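You operate a simulated robot arm through the tools that you are given. There is no shell and no other tool.

The job below is to be done with a simulated robot arm. You get a single attempt, and the scene is never put back.

JOB
Close machine 4's finished job: card onto its bin's ledge, count slider to the card's number, RESET, main switch off.
Fine: the card on the NOW RUNNING step; RESET once, before switching off. Set down upright: white card.
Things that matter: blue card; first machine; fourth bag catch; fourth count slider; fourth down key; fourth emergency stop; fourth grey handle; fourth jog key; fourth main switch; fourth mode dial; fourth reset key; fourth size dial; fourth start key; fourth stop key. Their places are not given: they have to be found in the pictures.

Only the result counts: the job must be done as asked and must still hold three seconds after the hand-in. Knocking over, shifting, dropping, spilling or breaking anything else fails it.

ROBOT AND FRAMES
A 7-joint arm with a two-finger parallel gripper, fixed in place. Base frame: the origin is on the floor under the middle of its stand, x ahead of it, y to its left, z up. Units: mm, rad, N and s.
It reaches about 1372 mm from its shoulder. Its first joint turns from -2.601 to 2.601 rad. Payload 3.43 kg.
The tool frame sits at the grasp point between the pads (the TCP): z along the fingers, y along the line on which they close. The tips reach 30 mm beyond it. The gripper opens to 94 mm. The fingers are 28 mm wide and 10 mm thick; the gripper's body (50 by 96 mm) begins 55 mm behind the TCP.
Orientation is told as [roll, pitch, yaw] about the base's x, y, z axes, in that order, counted from this pose: with the fingers straight down and closing along the base's y, the tool's x points along the base's -x, its y along +y and its z along -z.

CONTROLS
- The arm moves only by the tool send_rows. Its argument "moves" is a list of rows, each an object (a shift or turn left out is 0, a gripper value left out holds the last) with "dp": the shift along the tool's x, y, z in units of 300 mm (1.0 is 300 mm), a list of three; "dr": the turn, a rotation vector about the tool's x, y, z in units of 45 degrees (1.0 is 45 degrees), a list of three. In form: [{"dp": [x, y, z], "dr": [rx, ry, rz]}, ...]. A call has 1 to 20 rows; each row is the pose to reach, as a shift and turn from the pose commanded when the call began, along the tool's axes at that moment. "grip" is the opening, from 0 (shut) to 1 (fully open), set as the call begins (left out, the last holds). A call with a number of a shift or a turn outside -1 to 1 is refused whole. Rows are played at 5 a second. More than 50 mm and 0.15 rad between two rows, or a gripper value outside its range, and nothing of the call is played. A pose out of reach is approached as far as the arm can. The call stops where the force on the tool passes 40 N (or 10 N more than at its start, if that is more) or the arm is blocked; 0.2 s more then pass. The fingers move at their own pace (about 45 mm/s each) and stop on an object; they squeeze with about 40 N. The grip force told is the motor's: it shows also when the fingers shut on nothing. Time passes only in rows, and 0.2 s behind the last, so rows that repeat a pose let the fingers close. The reply holds the time, the measured pose of the TCP, the force on the tool along the base axes, the opening and the grip force, in the units named above and with some noise, with the torque about the TCP (base axes, N m) and any sound that the robot's microphone picked up.
- Cameras (640 x 400 px; columns grow to the right, rows downward): "scene" is fixed at [392.6, -633.3, 1510.7]; the picture's right is [-0.04, -1.00, 0.00], its down [-0.93, 0.04, -0.38] and it looks along [0.38, -0.01, -0.93] (base axes); focal length 214 px, centre (320, 200). "wrist" rides on the gripper at [76, 14, -102] in the tool frame; the picture's right is [-0.18, 0.98, 0.00], its down [-0.75, -0.14, -0.64] and it looks along [-0.63, -0.12, 0.77] (tool axes); focal length 243 px, centre (320, 200).
- camera(camera): a new picture of that camera. No time passes.
- point_at(camera, pixels): for up to 12 pixels [column, row] of the newest picture of that camera ("zoom" is the newest enlarged one), the place [x, y, z] in the base frame of the surface seen there, good to about 2 mm, but the place of the scene camera against the robot may be out by one fixed shift of up to 25 mm in any direction. No time passes.
- close_up(camera, box): a new picture of the part [left, top, right, bottom] of that camera's present view, enlarged. No time passes.
- sign_off(): hands the job in; it is judged then, once.

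Unless the task says otherwise, let go and move clear before handing in.

The tools are called after ">>>" as name(argument=value, ...) on one line, values as JSON. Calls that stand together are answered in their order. send_rows: Moves the arm, as the interface text tells. Its arguments: {"type":"object","properties":{"moves":{"type":"array"},"grip":{"type":"number"}},"required":["moves"]} The other tools are called the same way: camera (camera) takes a picture; point_at (camera, pixels) gives the place of the surface under pixels of a picture; close_up (camera, box) takes an enlarged picture of a part of a camera's view; sign_off () hands the job in.

At the start:

```text
time_s: 0.0
ee_pos: [352.8, -656.7, 1143.9]
orientation: [-0.005, -0.001, 0.0]
ft_force: [-0.4, -0.6, 0.2]
ft_torque: [0.01, -0.03, 0.01]
grip_width: 94.0
grip_force: 0.1
```

scene: 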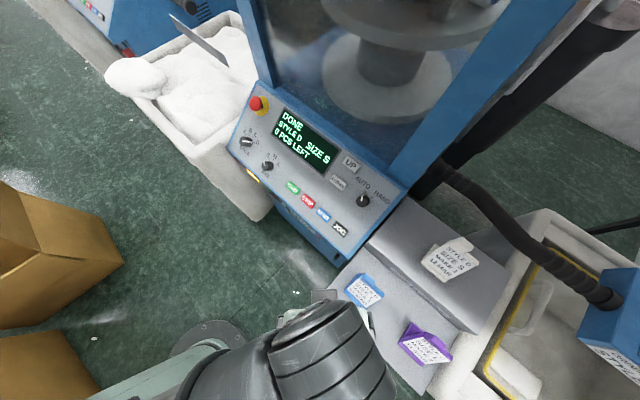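
wrist: 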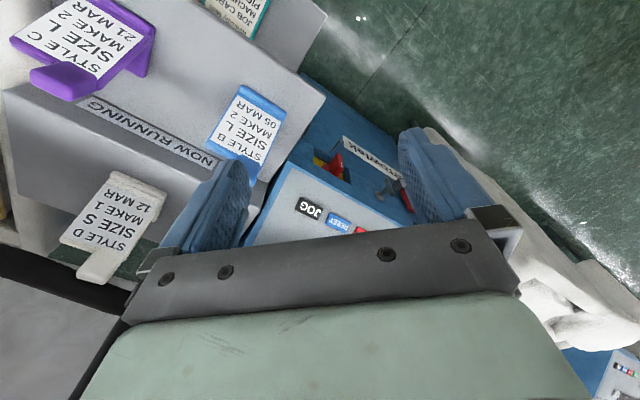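

The scene picture shows a machine panel reading "DONE STYLE D SIZE S 0 PCS LEFT" (around 305,140), a white card at (452,258), blue card (363,290) and purple card (425,345). I'll take enlarged pictures to identify everything.

>>> close_up(camera="scene", box=[220, 80, 420, 280])

>>> close_up(camera="scene", box=[320, 200, 640, 400])

>>> close_up(camera="scene", box=[0, 0, 320, 200])

>>> close_up(camera="wrist", box=[0, 0, 320, 290])

>>> close_up(camera="wrist", box=[230, 100, 430, 260])

```text
2.00 times, centred on (320, 180) of scene
```

zoom: 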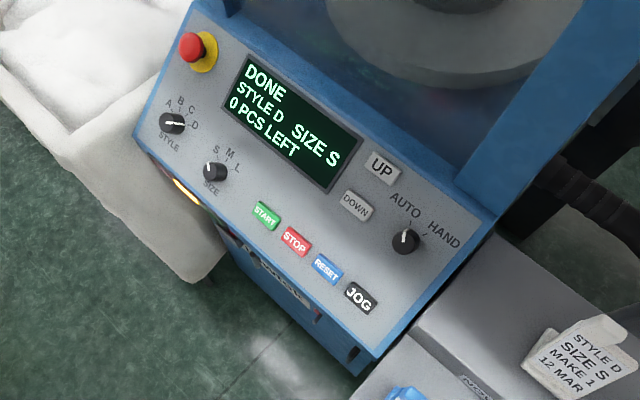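

```text
2.00 times, centred on (480, 300) of scene
```

zoom: 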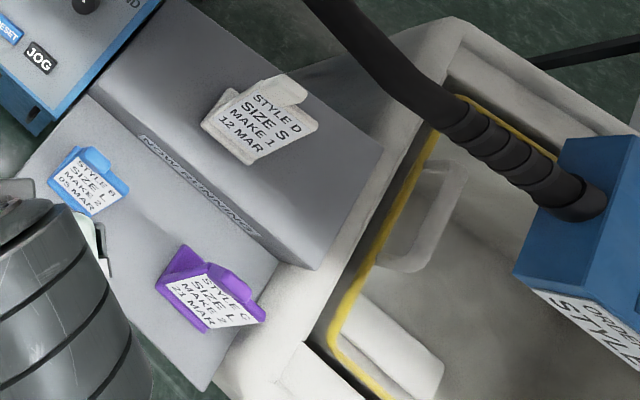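

```text
2.00 times, centred on (160, 100) of scene
```

zoom: 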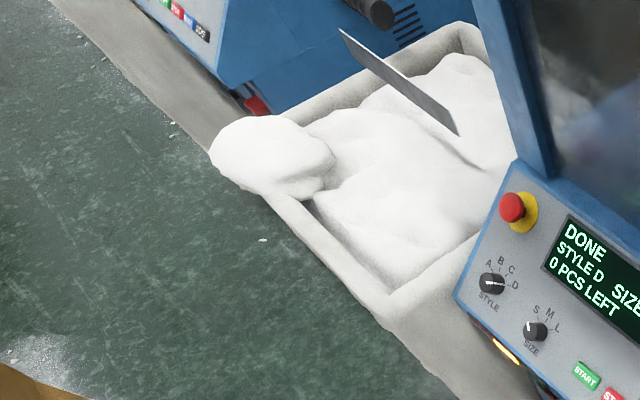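

```text
1.38 times, centred on (160, 145) of wrist
```

zoom: 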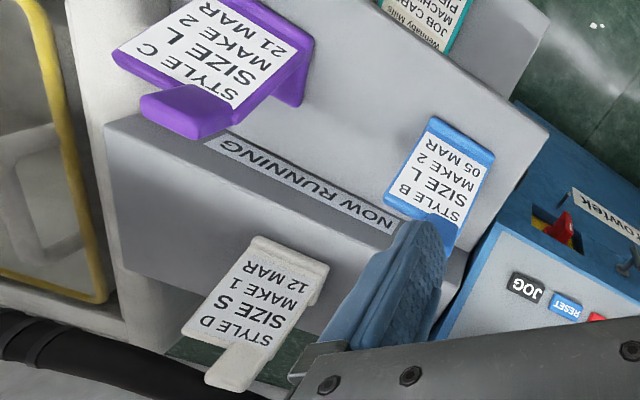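

```text
2.50 times, centred on (330, 180) of wrist
```

zoom: 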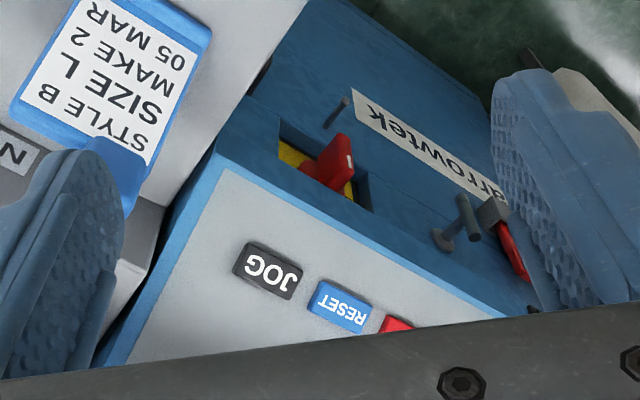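

The close-ups show the white card (STYLE D, SIZE S, MAKE 1) matches the display and stands at the upper step by the NOW RUNNING label; the front of the machine has a red switch in a yellow recess (wrist ~333,165) and other parts. I'll measure places in both views.

>>> point_at(camera="scene", pixels=[[323, 215], [341, 228], [362, 201], [350, 163], [339, 183], [452, 258], [425, 250], [460, 285], [430, 345], [363, 290], [415, 285], [257, 103]])

>>> point_at(camera="wrist", pixels=[[309, 210], [338, 221], [333, 165], [375, 155], [384, 190], [110, 215], [130, 175], [95, 265], [160, 130], [240, 150], [85, 40], [235, 10]])

>>> close_up(camera="scene", box=[480, 200, 640, 400])

>>> close_up(camera="scene", box=[230, 160, 380, 310])

```text
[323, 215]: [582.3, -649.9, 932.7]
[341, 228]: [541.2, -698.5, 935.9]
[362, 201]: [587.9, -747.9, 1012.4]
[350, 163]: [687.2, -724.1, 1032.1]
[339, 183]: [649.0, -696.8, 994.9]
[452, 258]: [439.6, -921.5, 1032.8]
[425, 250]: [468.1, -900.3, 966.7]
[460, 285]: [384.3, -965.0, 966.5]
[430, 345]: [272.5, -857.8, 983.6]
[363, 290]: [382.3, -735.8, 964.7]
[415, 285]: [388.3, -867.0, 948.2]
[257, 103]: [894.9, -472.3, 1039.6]
```

```text
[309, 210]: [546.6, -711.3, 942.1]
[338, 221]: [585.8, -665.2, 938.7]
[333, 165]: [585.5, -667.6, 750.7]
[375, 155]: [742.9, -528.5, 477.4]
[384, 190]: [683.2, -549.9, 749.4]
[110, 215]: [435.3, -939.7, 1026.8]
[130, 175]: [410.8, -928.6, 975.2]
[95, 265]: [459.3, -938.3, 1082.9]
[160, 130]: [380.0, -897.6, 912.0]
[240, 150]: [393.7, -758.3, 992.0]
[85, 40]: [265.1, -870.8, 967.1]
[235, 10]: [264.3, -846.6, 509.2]
```

```text
2.00 times, centred on (560, 300) of scene
```

zoom: 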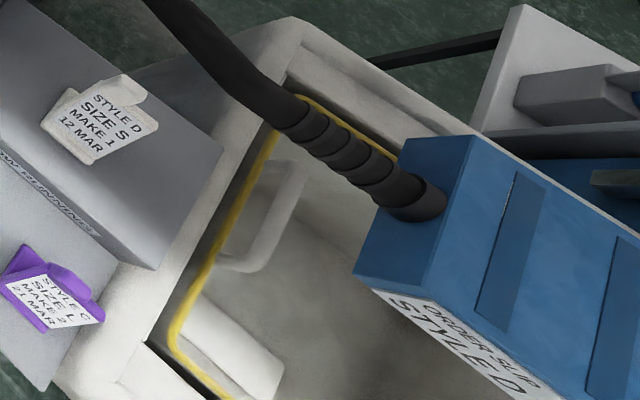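

```text
2.67 times, centred on (305, 235) of scene
```

zoom: 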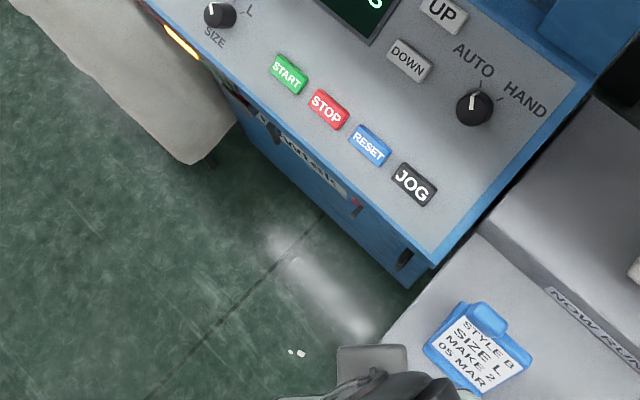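

The scene camera is offset from the wrist camera by about (+4.5,-14,+6). Now I'll measure the bin, the blue box with "ORDER SLIP STYLE D" (pixel 610,330) and neighbours.

>>> point_at(camera="scene", pixels=[[540, 218], [525, 260], [545, 265], [530, 320], [520, 370], [540, 340], [490, 360], [600, 280], [610, 350], [590, 335], [635, 310], [605, 300]])

>>> point_at(camera="scene", pixels=[[100, 15], [127, 50], [190, 45], [135, 75], [200, 60], [260, 210], [250, 175], [360, 90], [400, 60], [560, 120], [60, 240], [30, 370]])

>>> close_up(camera="scene", box=[60, 0, 260, 110])

>>> close_up(camera="scene", box=[560, 250, 640, 400])

```text
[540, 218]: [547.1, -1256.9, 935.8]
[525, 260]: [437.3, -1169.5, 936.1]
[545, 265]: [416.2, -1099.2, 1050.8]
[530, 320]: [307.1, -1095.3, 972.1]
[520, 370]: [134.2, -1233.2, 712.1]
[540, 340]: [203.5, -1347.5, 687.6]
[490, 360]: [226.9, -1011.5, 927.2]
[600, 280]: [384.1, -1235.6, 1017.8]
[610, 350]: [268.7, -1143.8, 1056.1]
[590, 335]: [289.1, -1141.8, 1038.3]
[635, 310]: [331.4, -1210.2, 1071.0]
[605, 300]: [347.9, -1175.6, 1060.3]
```

```text
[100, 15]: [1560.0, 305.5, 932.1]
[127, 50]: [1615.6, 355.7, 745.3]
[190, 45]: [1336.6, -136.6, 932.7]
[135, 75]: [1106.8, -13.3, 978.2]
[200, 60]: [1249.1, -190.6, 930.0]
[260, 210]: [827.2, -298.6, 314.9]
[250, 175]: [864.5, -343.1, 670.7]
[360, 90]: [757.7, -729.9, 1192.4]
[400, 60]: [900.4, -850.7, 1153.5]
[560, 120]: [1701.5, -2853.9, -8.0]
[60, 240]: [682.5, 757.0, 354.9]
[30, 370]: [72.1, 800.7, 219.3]
```

```text
3.20 times, centred on (160, 55) of scene
```

zoom: 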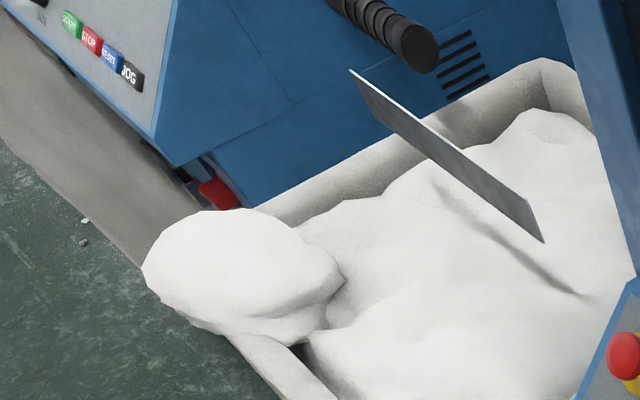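

```text
2.67 times, centred on (600, 325) of scene
```

zoom: 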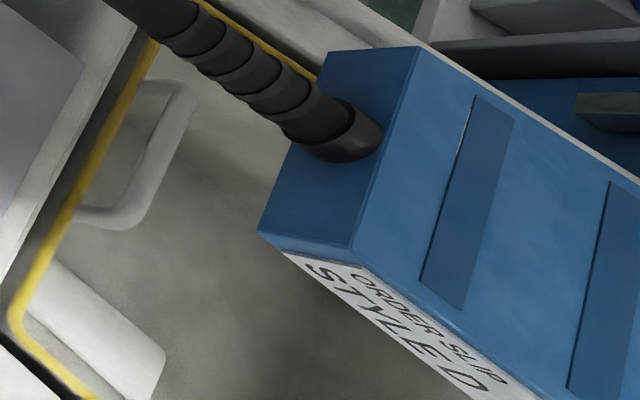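

The main machine's panel faces (-0.76, 0.65) and a bin with a blue head labelled ORDER SLIP STYLE D is to its right. I'll lift the hand and tilt it to look around for machine numbers, bins and ledges.

>>> send_rows(moves=[{"dp": [0.05, 0, -0.06], "dr": [0, -0.15, 0]}, {"dp": [0.1, 0, -0.12], "dr": [0, -0.3, 0]}, {"dp": [0.15, 0, -0.18], "dr": [0, -0.45, 0]}, {"dp": [0.2, 0, -0.24], "dr": [0, -0.6, 0]}, {"dp": [0.25, 0, -0.3], "dr": [0, -0.75, 0]}, {"dp": [0.3, 0, -0.36], "dr": [0, -0.85, 0]}])

>>> camera(camera="wrist")

>>> camera(camera="scene")

```text
time_s: 1.4
ee_pos: [261.1, -655.5, 1251.8]
orientation: [-0.007, -0.671, 0.005]
ft_force: [0.6, -0.5, 0.6]
ft_torque: [0.0, 0.02, 0.04]
grip_width: 93.8
grip_force: 0.0
```

```text
taken
```

wrist: 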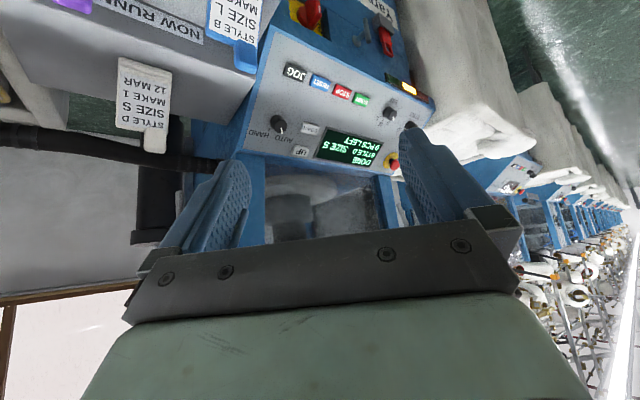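

```text
taken
```

scene: 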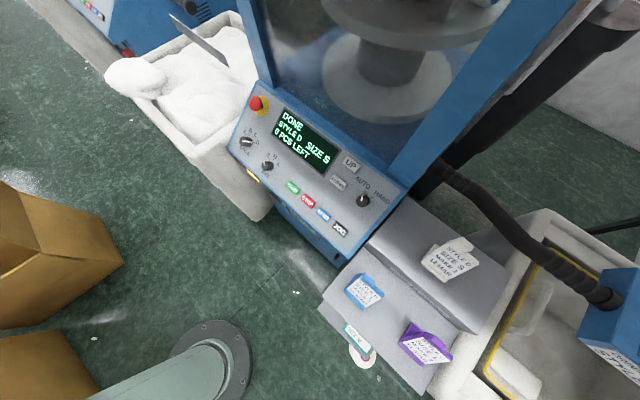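

The wrist view (upside down) now shows the machine, its lamp (405,88), red switch (310,12) and a red part (385,40), and a row of machines beyond. I'll zoom to read details.

>>> close_up(camera="wrist", box=[240, 0, 440, 130])

>>> close_up(camera="wrist", box=[440, 120, 640, 260])

>>> close_up(camera="scene", box=[300, 230, 500, 400])

>>> close_up(camera="scene", box=[200, 160, 360, 280])

```text
3.08 times, centred on (340, 65) of wrist
```

zoom: 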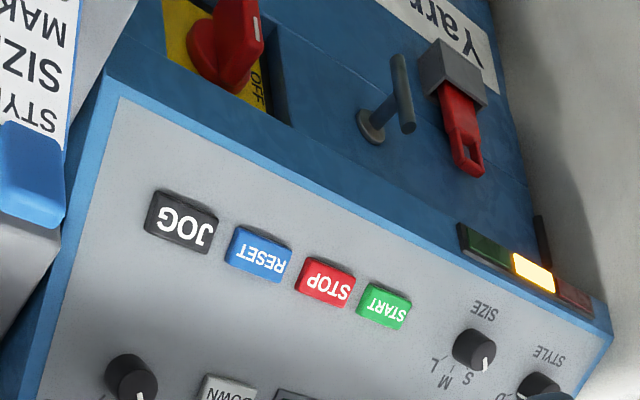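

```text
2.86 times, centred on (540, 190) of wrist
```

zoom: 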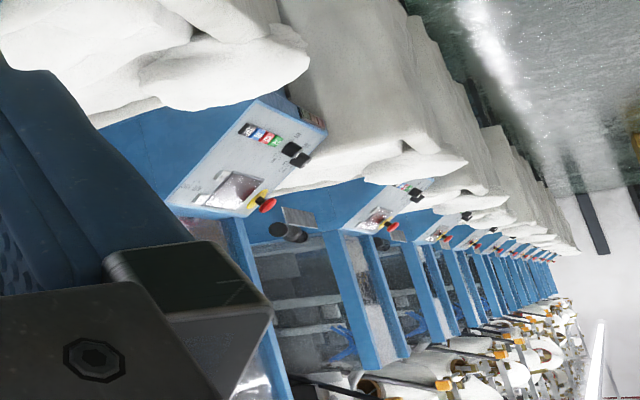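

```text
2.35 times, centred on (400, 315) of scene
```

zoom: 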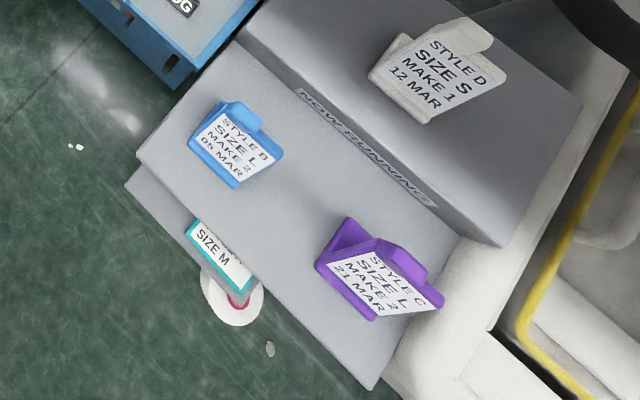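

```text
3.33 times, centred on (280, 220) of scene
```

zoom: 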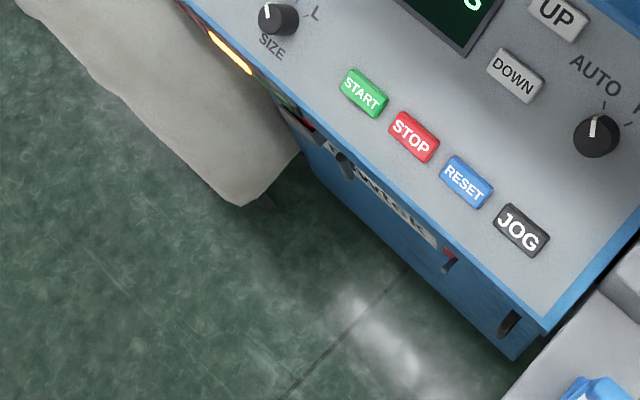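

The zooms show: below the panel a red rotary main switch on a yellow plate (OFF marked), a grey T-handle and a red tab under a grey block; I still need the count slider, bag catch and bin ledge. I'll yaw the hand towards -y to look at the bin side.

>>> send_rows(moves=[{"dr": [0.1, 0, 0.13]}, {"dr": [0.2, 0, 0.26]}, {"dr": [0.3, 0, 0.39]}, {"dr": [0.4, 0, 0.52]}, {"dr": [0.5, 0, 0.65]}, {"dr": [0.6, 0, 0.78]}, {"dr": [0.7, 0, 0.91]}])

>>> camera(camera="wrist")

```text
time_s: 3.0
ee_pos: [261.4, -655.4, 1251.1]
orientation: [0.009, -0.669, -0.911]
ft_force: [0.2, 0.6, -0.6]
ft_torque: [-0.02, -0.03, -0.01]
grip_width: 93.9
grip_force: 0.1
```

```text
taken
```

wrist: 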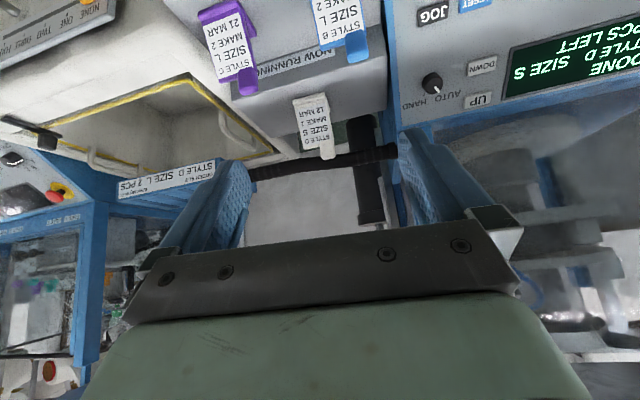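

A neighbouring machine shows on the left (e-stop at 60,190), a labelled strip "NONE ONE TWO THREE..." at (60,25), and an order-slip label at (165,178). I'll zoom in on these.

>>> close_up(camera="wrist", box=[0, 0, 160, 100])

>>> close_up(camera="wrist", box=[80, 130, 280, 230])

>>> close_up(camera="wrist", box=[0, 100, 160, 260])

>>> point_at(camera="wrist", pixels=[[10, 8], [60, 25], [110, 5], [50, 45], [165, 178], [60, 190], [30, 130], [90, 155], [240, 130], [180, 85], [100, 100], [315, 125]])

```text
4.00 times, centred on (80, 50) of wrist
```

zoom: 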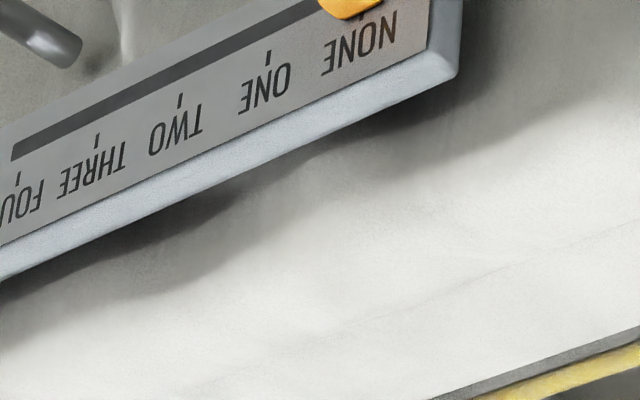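

```text
3.20 times, centred on (180, 180) of wrist
```

zoom: 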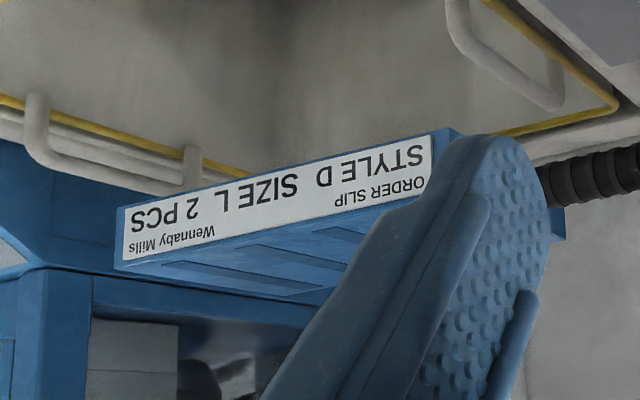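

```text
2.50 times, centred on (80, 180) of wrist
```

zoom: 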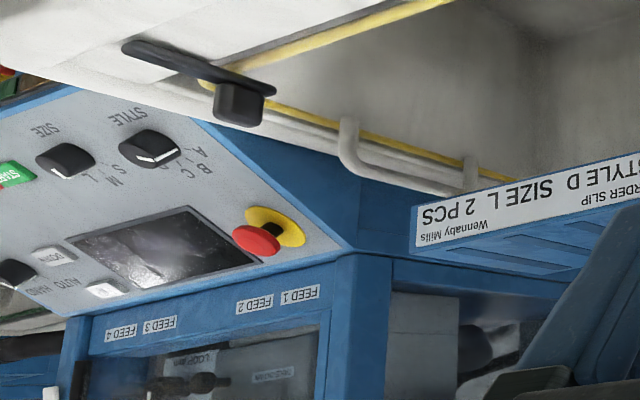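

```text
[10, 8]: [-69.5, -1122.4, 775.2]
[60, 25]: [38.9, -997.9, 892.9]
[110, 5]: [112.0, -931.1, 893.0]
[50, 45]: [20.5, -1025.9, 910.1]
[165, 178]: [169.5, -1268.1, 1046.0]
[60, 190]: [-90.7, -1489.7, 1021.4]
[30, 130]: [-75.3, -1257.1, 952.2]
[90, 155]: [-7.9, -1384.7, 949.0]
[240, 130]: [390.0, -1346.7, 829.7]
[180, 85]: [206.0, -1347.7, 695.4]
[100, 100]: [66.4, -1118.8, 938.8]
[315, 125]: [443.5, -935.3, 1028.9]
```

The strip is the count slider scale (NONE ONE TWO THREE FOUR, yellow knob at NONE around (112,-931,893)) on the bin front, and the order slip on the blue head is a different job's text ("STYLE D SIZE L 2 PCS"). I'll move towards -x and yaw further to see the bin front and the card-rack label.

>>> send_rows(moves=[{"dp": [0.075, -0.074, -0.059], "dr": [0, 0.067, 0]}, {"dp": [0.15, -0.148, -0.119], "dr": [0, 0.133, 0]}, {"dp": [0.226, -0.222, -0.178], "dr": [0, 0.2, 0]}, {"dp": [0.301, -0.295, -0.237], "dr": [0, 0.267, 0]}, {"dp": [0.377, -0.369, -0.297], "dr": [0, 0.333, 0]}, {"dp": [0.452, -0.443, -0.356], "dr": [0, 0.4, 0]}])

>>> send_rows(moves=[{"dr": [0.05, 0, 0.139]}, {"dr": [0.1, 0, 0.278]}, {"dr": [0.154, 0, 0.417]}, {"dr": [0.205, 0, 0.556]}, {"dr": [0.257, 0, 0.695]}, {"dr": [0.308, 0, 0.834]}])

>>> camera(camera="wrist")

>>> camera(camera="scene")

```text
time_s: 4.4
ee_pos: [50.5, -600.7, 1251.4]
orientation: [0.008, -0.355, -0.904]
ft_force: [-0.6, -0.2, 0.1]
ft_torque: [-0.02, -0.03, 0.02]
grip_width: 94.4
grip_force: 0.1
```

```text
time_s: 5.8
ee_pos: [50.6, -601.3, 1251.0]
orientation: [0.008, -0.351, -1.606]
ft_force: [-0.6, -0.4, -0.5]
ft_torque: [-0.01, 0.03, -0.01]
grip_width: 93.9
grip_force: 0.0
```

```text
taken
```

wrist: 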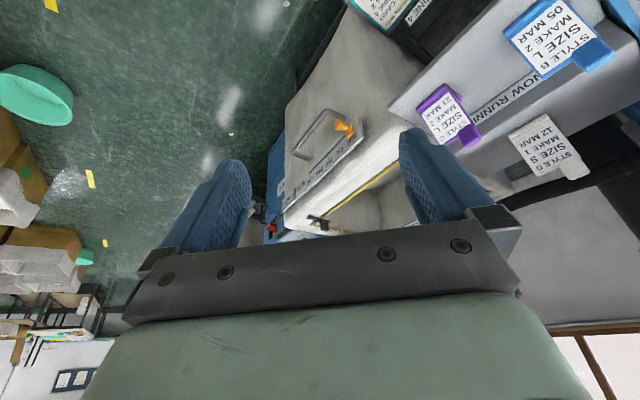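

```text
taken
```

scene: 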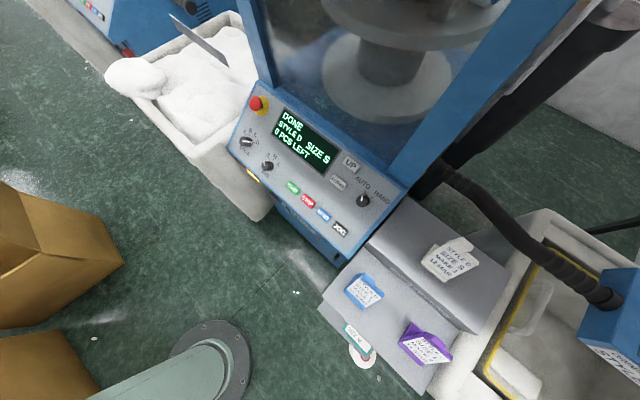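

The bin front shows an orange slider knob at (343,128), a grey bar handle (315,130), a label "...INE 4" at (410,15). I'll zoom in.

>>> close_up(camera="wrist", box=[340, 0, 500, 60])

>>> close_up(camera="wrist", box=[240, 90, 440, 250])

>>> point_at(camera="wrist", pixels=[[343, 128], [315, 125], [300, 145], [330, 160], [358, 140], [318, 222], [405, 10], [345, 70], [400, 50], [300, 100], [340, 200], [275, 228]])

```text
4.00 times, centred on (420, 30) of wrist
```

zoom: 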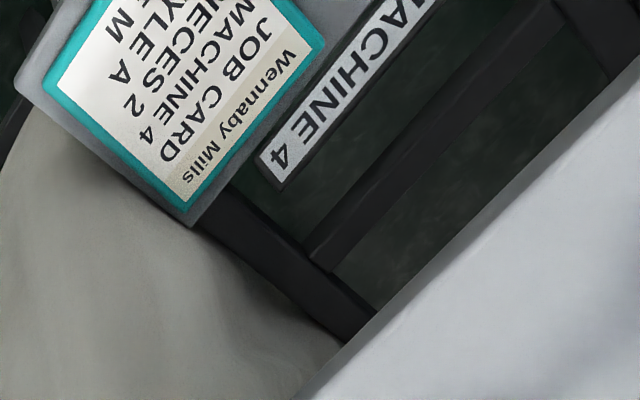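

```text
2.50 times, centred on (340, 170) of wrist
```

zoom: 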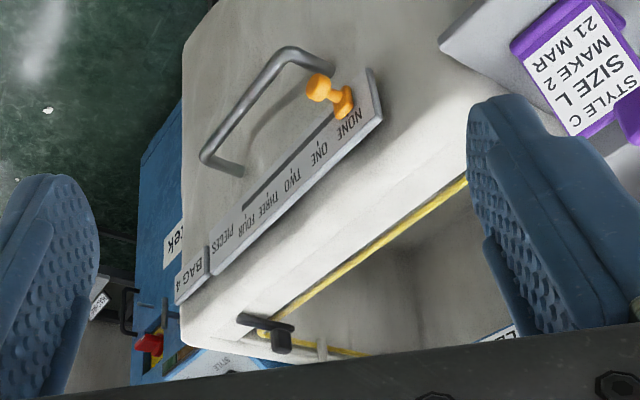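

```text
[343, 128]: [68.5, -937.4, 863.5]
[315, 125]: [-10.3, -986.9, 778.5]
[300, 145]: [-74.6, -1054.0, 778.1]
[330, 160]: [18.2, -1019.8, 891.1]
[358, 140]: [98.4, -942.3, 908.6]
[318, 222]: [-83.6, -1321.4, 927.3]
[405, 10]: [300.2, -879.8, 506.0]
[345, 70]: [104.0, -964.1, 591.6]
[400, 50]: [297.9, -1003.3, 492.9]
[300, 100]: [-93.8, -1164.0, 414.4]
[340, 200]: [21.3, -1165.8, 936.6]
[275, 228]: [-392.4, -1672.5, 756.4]
```

The stand reads "MACHINE 4" and the bin plate "BAG 4", and the slider knob is at NONE; so the central machine with DONE is machine 4 and this bin is its bin. I'll move above the bin front with the fingers down to see the slider and ledge close up.

>>> send_rows(moves=[{"dp": [-0.1, -0.057, 0.083], "dr": [0, 0.056, 0]}, {"dp": [-0.2, -0.115, 0.165], "dr": [0, 0.112, 0]}, {"dp": [-0.3, -0.172, 0.248], "dr": [0, 0.17, 0]}, {"dp": [-0.4, -0.23, 0.331], "dr": [0, 0.225, 0]}, {"dp": [-0.5, -0.287, 0.414], "dr": [0, 0.28, 0]}, {"dp": [-0.6, -0.344, 0.497], "dr": [0, 0.337, 0]}, {"dp": [-0.7, -0.4, 0.58], "dr": [0, 0.394, 0]}, {"dp": [-0.803, -0.459, 0.662], "dr": [0, 0.45, 0]}])

>>> send_rows(moves=[{"dr": [0, 0, -0.17]}, {"dr": [0, 0, -0.34]}, {"dr": [0, 0, -0.51]}, {"dr": [0, 0, -0.68]}, {"dr": [0, 0, -0.85]}, {"dr": [0, 0, -1.0]}])

>>> camera(camera="wrist")

```text
time_s: 7.6
ee_pos: [-94.6, -894.4, 1143.1]
orientation: [0.006, 0.006, -1.601]
ft_force: [1.6, 0.8, 0.3]
ft_torque: [-0.05, 0.04, -0.01]
grip_width: 94.2
grip_force: 0.1
```

```text
time_s: 9.0
ee_pos: [-95.2, -893.7, 1144.8]
orientation: [0.007, -0.001, -0.81]
ft_force: [0.7, -0.4, -0.1]
ft_torque: [-0.02, 0.0, -0.01]
grip_width: 93.9
grip_force: 0.0
```

```text
taken
```

wrist: 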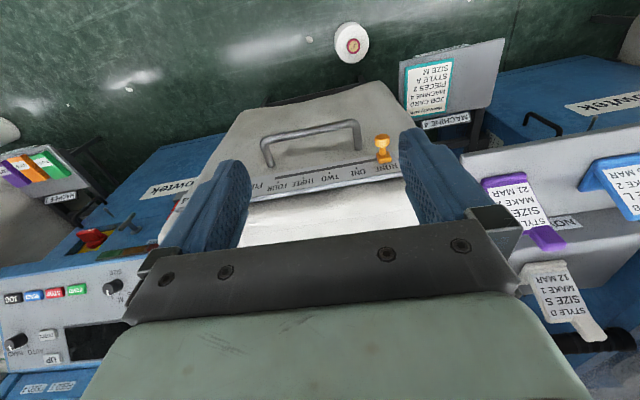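

The picture now shows the bin with slider (knob at 382,148), the MACHINE 4 stand at right, and the neighbouring machine at left. Zooming in.

>>> close_up(camera="wrist", box=[220, 90, 440, 240])

>>> close_up(camera="wrist", box=[0, 130, 200, 370])

>>> close_up(camera="wrist", box=[400, 30, 640, 180])

>>> close_up(camera="wrist", box=[440, 150, 640, 370])

>>> point_at(camera="wrist", pixels=[[382, 140], [383, 158], [355, 125], [265, 140], [330, 178], [350, 170], [300, 186], [330, 210], [400, 165], [255, 192], [580, 310], [550, 268]])

```text
2.67 times, centred on (330, 165) of wrist
```

zoom: 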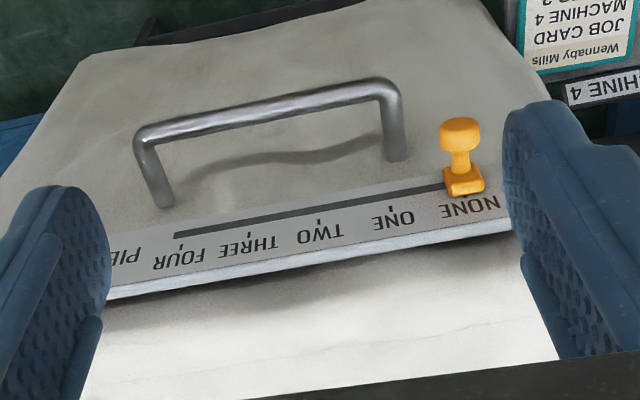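

```text
1.67 times, centred on (100, 250) of wrist
```

zoom: 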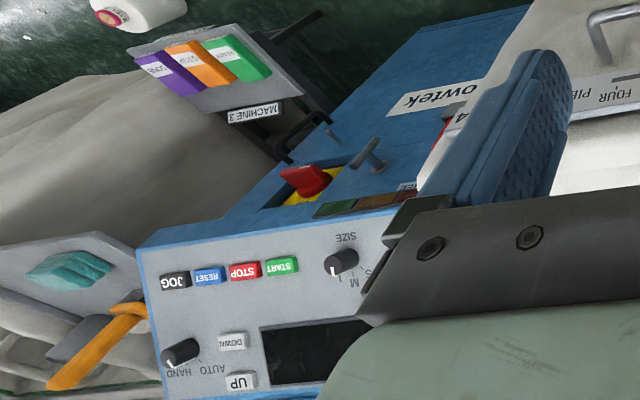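

```text
2.67 times, centred on (520, 105) of wrist
```

zoom: 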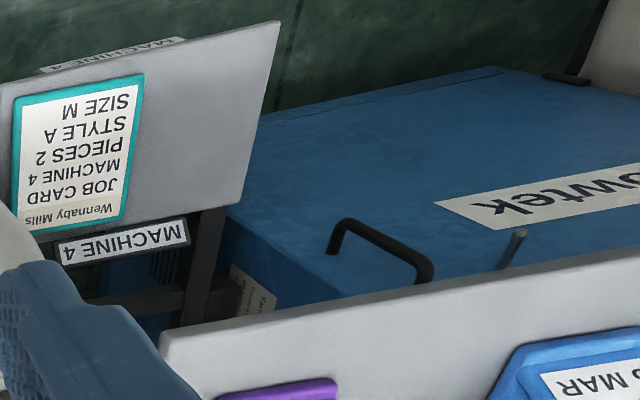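

```text
1.82 times, centred on (540, 260) of wrist
```

zoom: 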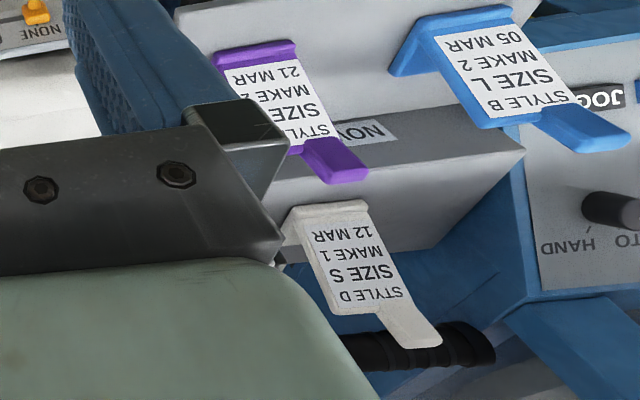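

```text
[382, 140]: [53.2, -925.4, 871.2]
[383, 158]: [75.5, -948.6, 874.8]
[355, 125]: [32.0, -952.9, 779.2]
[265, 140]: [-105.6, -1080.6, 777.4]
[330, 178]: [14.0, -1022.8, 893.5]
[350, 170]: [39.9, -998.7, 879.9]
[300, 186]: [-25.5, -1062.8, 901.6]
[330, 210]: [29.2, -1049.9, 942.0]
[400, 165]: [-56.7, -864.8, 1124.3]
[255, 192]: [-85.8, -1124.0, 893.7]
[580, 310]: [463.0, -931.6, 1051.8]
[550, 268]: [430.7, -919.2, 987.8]
```

The right-hand neighbour's rack reads MACHINE 3, so the central machine is machine 4 with its rack and BAG 4 bin to its right. The rim of the bin (z≈940) looks wide; I'll move inward and up to inspect the bin top/ledge.

>>> send_rows(moves=[{"dp": [-0.12, 0, -0.06]}, {"dp": [-0.24, 0, -0.12]}, {"dp": [-0.36, 0, -0.18]}, {"dp": [-0.48, 0, -0.24]}])

>>> camera(camera="wrist")

>>> camera(camera="scene")

```text
time_s: 10.0
ee_pos: [1.6, -1000.4, 1217.3]
orientation: [0.009, -0.002, -0.814]
ft_force: [0.0, 0.0, 0.0]
ft_torque: [0.0, -0.01, 0.01]
grip_width: 94.0
grip_force: 0.1
```

```text
taken
```

wrist: 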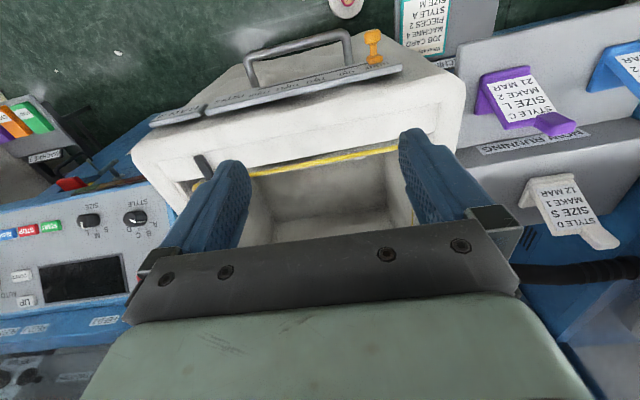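

```text
taken
```

scene: 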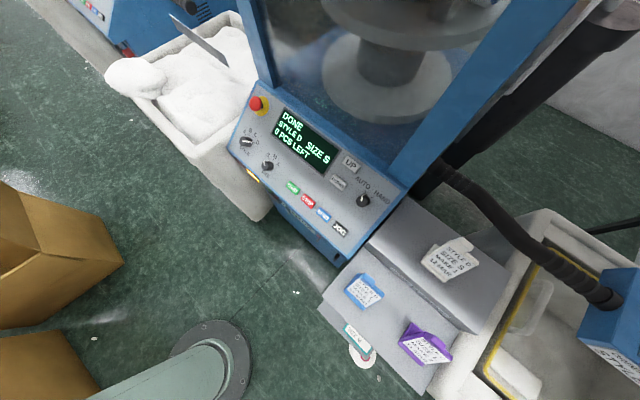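

The scale plate appears to jut out as a shelf (pixels 180-400, 70-115); zooming in to understand its shape.

>>> close_up(camera="wrist", box=[130, 20, 290, 140])

>>> close_up(camera="wrist", box=[270, 20, 430, 140])

>>> close_up(camera="wrist", box=[460, 40, 640, 260])

>>> point_at(camera="wrist", pixels=[[330, 83], [330, 78], [330, 88], [330, 100], [330, 115], [330, 130], [330, 145], [240, 103], [400, 68], [390, 68], [180, 115], [160, 150]])

>>> point_at(camera="wrist", pixels=[[205, 165], [210, 180], [300, 170], [250, 130], [440, 110], [330, 200], [570, 205], [550, 180], [530, 195], [605, 240], [560, 230], [515, 210]])

```text
3.33 times, centred on (210, 80) of wrist
```

zoom: 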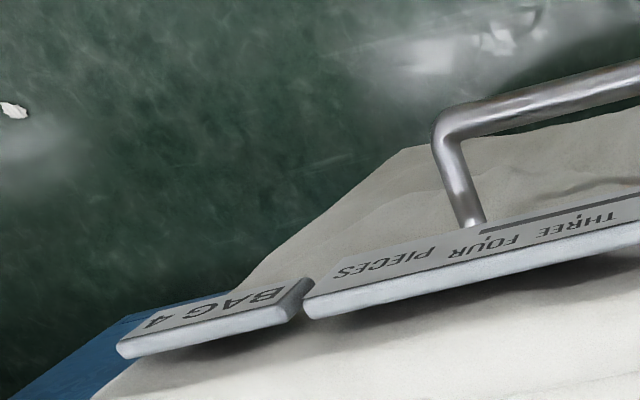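

```text
3.33 times, centred on (350, 80) of wrist
```

zoom: 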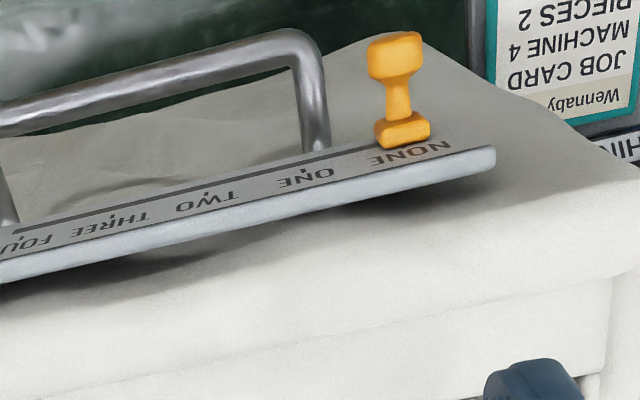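

```text
1.82 times, centred on (550, 150) of wrist
```

zoom: 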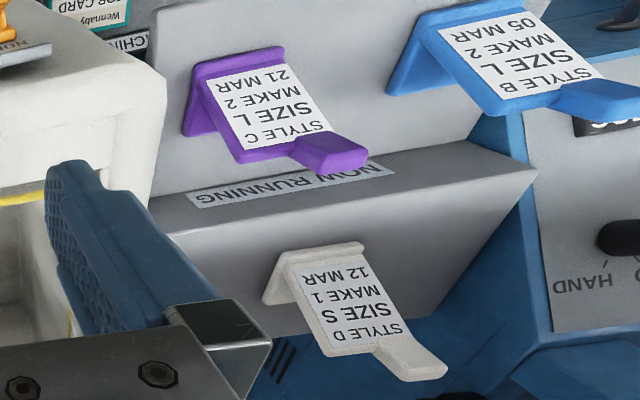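

```text
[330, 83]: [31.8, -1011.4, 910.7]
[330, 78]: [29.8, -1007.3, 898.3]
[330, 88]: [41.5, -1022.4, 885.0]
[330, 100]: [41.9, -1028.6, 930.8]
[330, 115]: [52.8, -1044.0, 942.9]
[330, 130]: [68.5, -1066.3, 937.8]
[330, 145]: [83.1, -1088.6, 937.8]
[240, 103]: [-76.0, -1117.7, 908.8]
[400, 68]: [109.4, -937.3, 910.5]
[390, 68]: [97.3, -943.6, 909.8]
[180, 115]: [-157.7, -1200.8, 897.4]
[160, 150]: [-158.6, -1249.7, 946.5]
```

```text
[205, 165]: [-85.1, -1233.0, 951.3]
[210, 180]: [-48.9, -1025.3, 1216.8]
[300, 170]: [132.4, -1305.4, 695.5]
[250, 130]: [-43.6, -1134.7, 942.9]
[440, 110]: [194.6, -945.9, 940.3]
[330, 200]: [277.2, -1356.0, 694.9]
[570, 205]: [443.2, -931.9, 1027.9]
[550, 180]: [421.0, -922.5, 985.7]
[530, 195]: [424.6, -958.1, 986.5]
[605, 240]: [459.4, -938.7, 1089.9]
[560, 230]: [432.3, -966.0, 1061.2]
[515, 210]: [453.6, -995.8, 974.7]
```

The bin's front rim is flat (z≈938–943, about 80 mm wide); a black catch sits at (205,165). I'll get a view straight down onto the bin to see whether there is any other ledge.

>>> send_rows(moves=[{"dp": [-0.08, 0, -0.03], "dr": [0, 0.12, 0]}, {"dp": [-0.16, 0, -0.06], "dr": [0, 0.24, 0]}, {"dp": [-0.24, 0, -0.09], "dr": [0, 0.36, 0]}, {"dp": [-0.32, 0, -0.12], "dr": [0, 0.48, 0]}, {"dp": [-0.4, 0, -0.15], "dr": [0, 0.6, 0]}])

>>> camera(camera="wrist")

```text
time_s: 11.2
ee_pos: [49.5, -1088.1, 1170.8]
orientation: [-0.143, 0.319, -0.805]
ft_force: [-0.9, 1.1, 1.1]
ft_torque: [-0.07, -0.07, -0.02]
grip_width: 94.3
grip_force: 0.1
out of reach, approached as far as the arm can: row 1, 2, 3, 4, 5
```

```text
taken
```

wrist: 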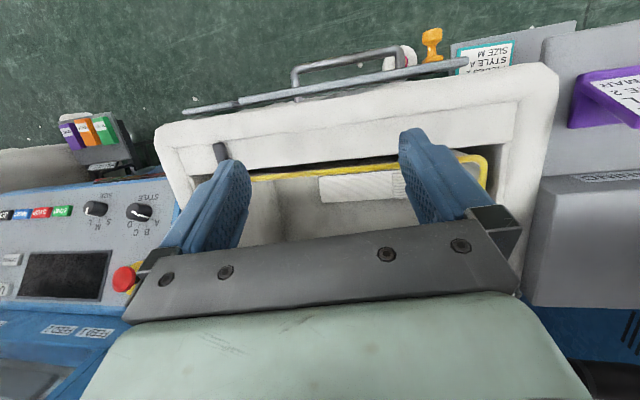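

The arm is near its reach limit with this tilt. The bin's front rim shows an inner shelf strip between the seam and yellow line (pixels 230-510, 120-170); zoom and measure.

>>> close_up(camera="wrist", box=[140, 50, 360, 200])

>>> close_up(camera="wrist", box=[340, 30, 580, 200])

>>> point_at(camera="wrist", pixels=[[320, 95], [320, 105], [320, 115], [320, 125], [320, 130], [320, 135], [320, 145], [320, 155], [320, 165], [320, 170], [320, 185], [370, 190]])

>>> point_at(camera="wrist", pixels=[[220, 155], [500, 90], [510, 120], [530, 130], [550, 130], [545, 75], [180, 150], [195, 170], [470, 120], [250, 150], [400, 110], [430, 40]])

```text
2.67 times, centred on (250, 125) of wrist
```

zoom: 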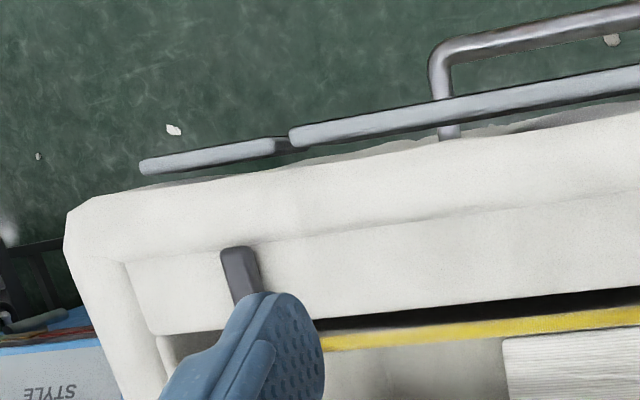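

```text
2.35 times, centred on (460, 115) of wrist
```

zoom: 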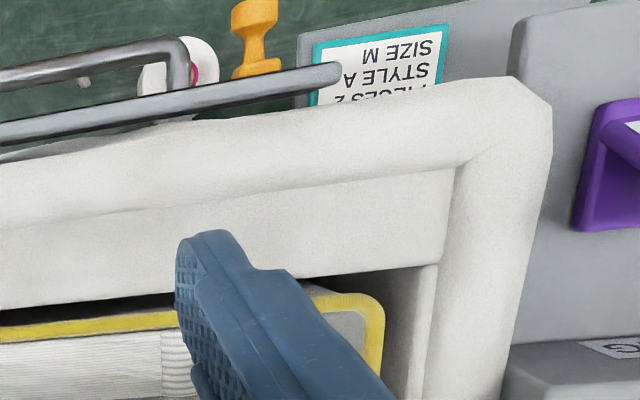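

```text
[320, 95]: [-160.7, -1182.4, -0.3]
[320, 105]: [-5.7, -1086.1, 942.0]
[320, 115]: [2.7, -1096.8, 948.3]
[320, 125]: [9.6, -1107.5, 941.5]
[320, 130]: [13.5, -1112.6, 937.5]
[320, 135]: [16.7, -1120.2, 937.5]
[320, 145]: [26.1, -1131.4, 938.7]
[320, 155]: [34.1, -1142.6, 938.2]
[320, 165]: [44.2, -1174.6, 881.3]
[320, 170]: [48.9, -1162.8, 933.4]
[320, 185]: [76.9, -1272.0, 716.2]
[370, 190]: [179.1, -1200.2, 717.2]
```

```text
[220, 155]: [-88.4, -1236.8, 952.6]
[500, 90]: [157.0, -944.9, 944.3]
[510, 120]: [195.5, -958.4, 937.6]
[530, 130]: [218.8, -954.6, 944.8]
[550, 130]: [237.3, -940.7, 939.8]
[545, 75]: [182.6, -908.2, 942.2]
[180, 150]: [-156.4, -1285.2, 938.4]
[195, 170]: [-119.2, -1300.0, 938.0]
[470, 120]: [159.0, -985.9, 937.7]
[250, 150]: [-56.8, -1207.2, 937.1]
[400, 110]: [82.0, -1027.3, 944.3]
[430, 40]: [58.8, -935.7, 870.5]
```

The bin has a flat inner ledge strip (z≈937.5, about 45 mm deep) along its front behind the rounded rim — this should be the ledge. I'll go back to the previous pose, then examine the white card from closer.

>>> send_rows(moves=[{"dp": [0.058, 0, 0.063], "dr": [0, -0.12, 0]}, {"dp": [0.115, 0, 0.126], "dr": [0, -0.24, 0]}, {"dp": [0.173, 0, 0.189], "dr": [0, -0.36, 0]}, {"dp": [0.23, 0, 0.252], "dr": [0, -0.48, 0]}, {"dp": [0.288, 0, 0.315], "dr": [0, -0.6, 0]}])

```text
time_s: 12.4
ee_pos: [-36.5, -1018.3, 1107.9]
orientation: [-0.135, -0.149, -0.739]
ft_force: [0.6, -0.4, 0.1]
ft_torque: [0.02, -0.02, -0.02]
grip_width: 93.9
grip_force: 0.0
```

The relative motion started from the reached pose, so the hand is now at (-36,-1018,1108). I'll travel over the cards (with extra height) to a viewpoint in front of the white card.

>>> send_rows(moves=[{"dp": [-0.06, 0.1, -0.15]}, {"dp": [-0.1, 0.22, -0.24]}, {"dp": [-0.13, 0.34, -0.27]}, {"dp": [-0.15, 0.46, -0.28]}, {"dp": [-0.17, 0.58, -0.284]}, {"dp": [-0.183, 0.712, -0.284]}])

>>> send_rows(moves=[{"dp": [-0.02, 0.128, 0.018], "dr": [-0.023, -0.048, 0.024]}, {"dp": [-0.04, 0.256, 0.036], "dr": [-0.046, -0.097, 0.047]}, {"dp": [-0.06, 0.384, 0.054], "dr": [-0.069, -0.145, 0.071]}, {"dp": [-0.08, 0.511, 0.072], "dr": [-0.092, -0.194, 0.094]}, {"dp": [-0.1, 0.639, 0.09], "dr": [-0.115, -0.242, 0.118]}, {"dp": [-0.123, 0.766, 0.108], "dr": [-0.138, -0.291, 0.142]}])

>>> camera(camera="wrist")

```text
refused: row 1 steps farther than a row can; nothing moved
```

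```text
time_s: 13.8
ee_pos: [147.1, -883.0, 1051.8]
orientation: [0.002, -0.385, -0.837]
ft_force: [0.5, 0.6, 0.4]
ft_torque: [0.01, -0.01, -0.02]
grip_width: 93.8
grip_force: 0.1
```

```text
taken
```

wrist: 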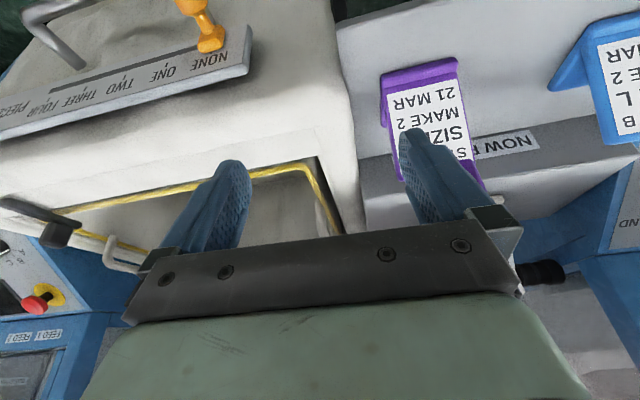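

The first call was refused for step size, but the second ran safely; the hand is at (147,-883,1052). I'll rise and go on to the viewpoint in front of the white card.

>>> send_rows(moves=[{"dp": [-0.055, 0, -0.14]}, {"dp": [-0.09, 0.08, -0.22]}, {"dp": [-0.1, 0.23, -0.23]}, {"dp": [-0.11, 0.38, -0.23]}, {"dp": [-0.13, 0.53, -0.21]}, {"dp": [-0.145, 0.66, -0.18]}, {"dp": [-0.154, 0.755, -0.161]}])

>>> camera(camera="wrist")

```text
time_s: 15.4
ee_pos: [334.0, -749.5, 1112.5]
orientation: [-0.001, -0.383, -0.836]
ft_force: [0.1, -0.3, 0.2]
ft_torque: [0.0, 0.01, 0.0]
grip_width: 93.9
grip_force: 0.0
```

```text
taken
```

wrist: 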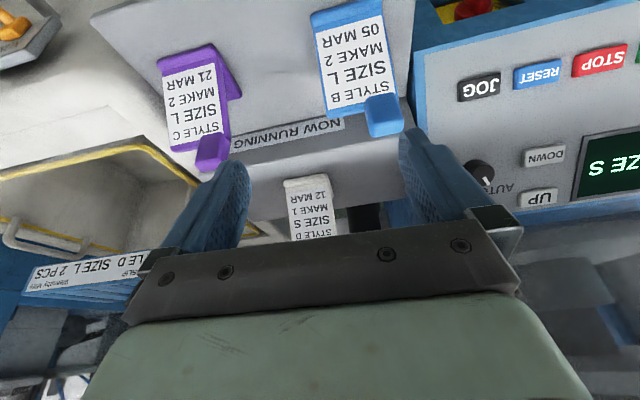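

The white card is half hidden, but the purple and blue cards share its shape; I'll zoom on them to learn the geometry.

>>> close_up(camera="wrist", box=[140, 20, 300, 180])

>>> close_up(camera="wrist", box=[290, 0, 420, 150])

>>> close_up(camera="scene", box=[410, 220, 490, 300])

>>> close_up(camera="scene", box=[380, 300, 470, 380])

>>> point_at(camera="wrist", pixels=[[160, 62], [214, 48], [228, 72], [238, 92], [195, 105], [210, 155], [225, 130], [350, 60], [383, 115], [312, 12], [380, 2], [345, 125]])

```text
2.50 times, centred on (220, 100) of wrist
```

zoom: 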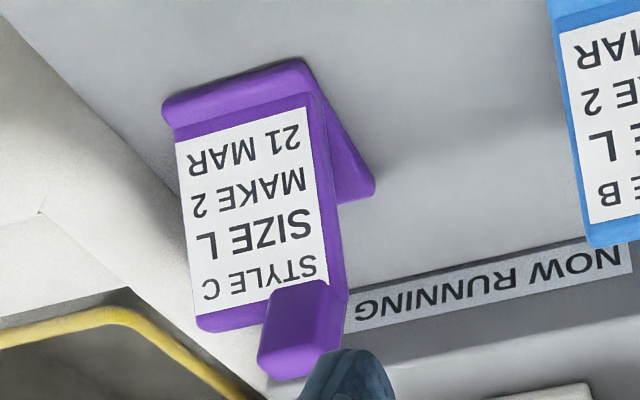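

```text
2.67 times, centred on (355, 75) of wrist
```

zoom: 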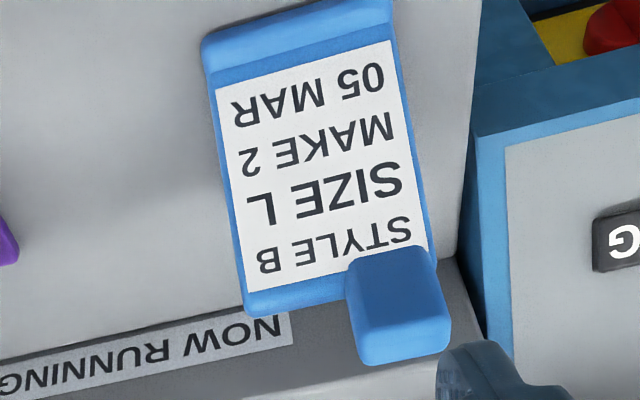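

```text
5.00 times, centred on (450, 260) of scene
```

zoom: 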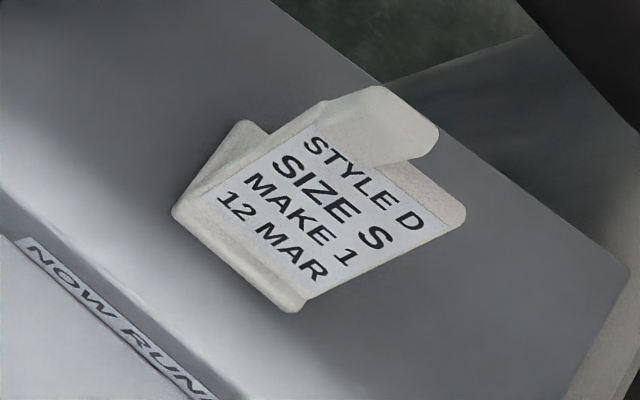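

```text
5.00 times, centred on (425, 340) of scene
```

zoom: 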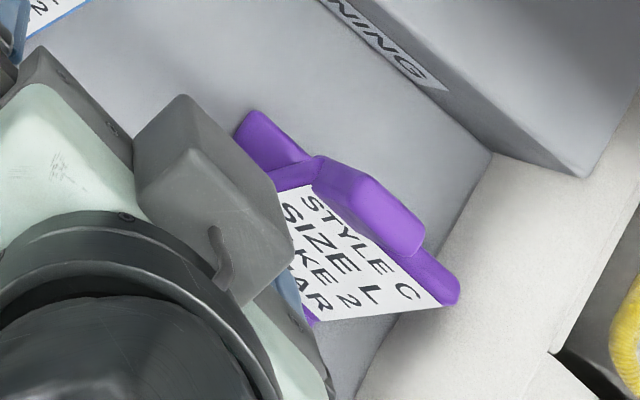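

```text
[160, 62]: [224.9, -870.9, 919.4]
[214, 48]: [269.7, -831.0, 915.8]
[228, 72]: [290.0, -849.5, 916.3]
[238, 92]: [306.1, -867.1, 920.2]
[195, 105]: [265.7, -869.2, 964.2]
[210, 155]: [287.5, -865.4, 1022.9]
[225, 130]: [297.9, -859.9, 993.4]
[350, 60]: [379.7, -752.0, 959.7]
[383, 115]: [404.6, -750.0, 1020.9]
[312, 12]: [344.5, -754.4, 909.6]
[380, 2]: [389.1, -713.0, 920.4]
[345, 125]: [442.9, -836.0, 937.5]
```

The cards are wedge-shaped: a flat base (~60 wide × ~51 deep), a leaning label plate and a grip tab at its top left. Before handling, I'll go look at the main switch under the panel; first sideways away from the rack, then down.

>>> send_rows(moves=[{"dp": [0.047, 0.134, -0.019]}, {"dp": [0.094, 0.268, -0.038]}, {"dp": [0.141, 0.402, -0.056]}, {"dp": [0.188, 0.537, -0.075]}, {"dp": [0.235, 0.671, -0.094]}, {"dp": [0.282, 0.805, -0.113]}])

>>> camera(camera="wrist")

```text
time_s: 16.8
ee_pos: [451.4, -523.7, 1113.5]
orientation: [-0.001, -0.384, -0.837]
ft_force: [-0.2, -1.0, 0.2]
ft_torque: [0.0, 0.02, 0.0]
grip_width: 93.7
grip_force: 0.0
```

```text
taken
```

wrist: 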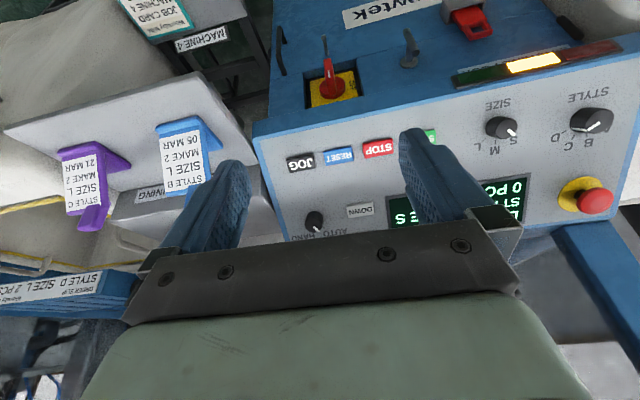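

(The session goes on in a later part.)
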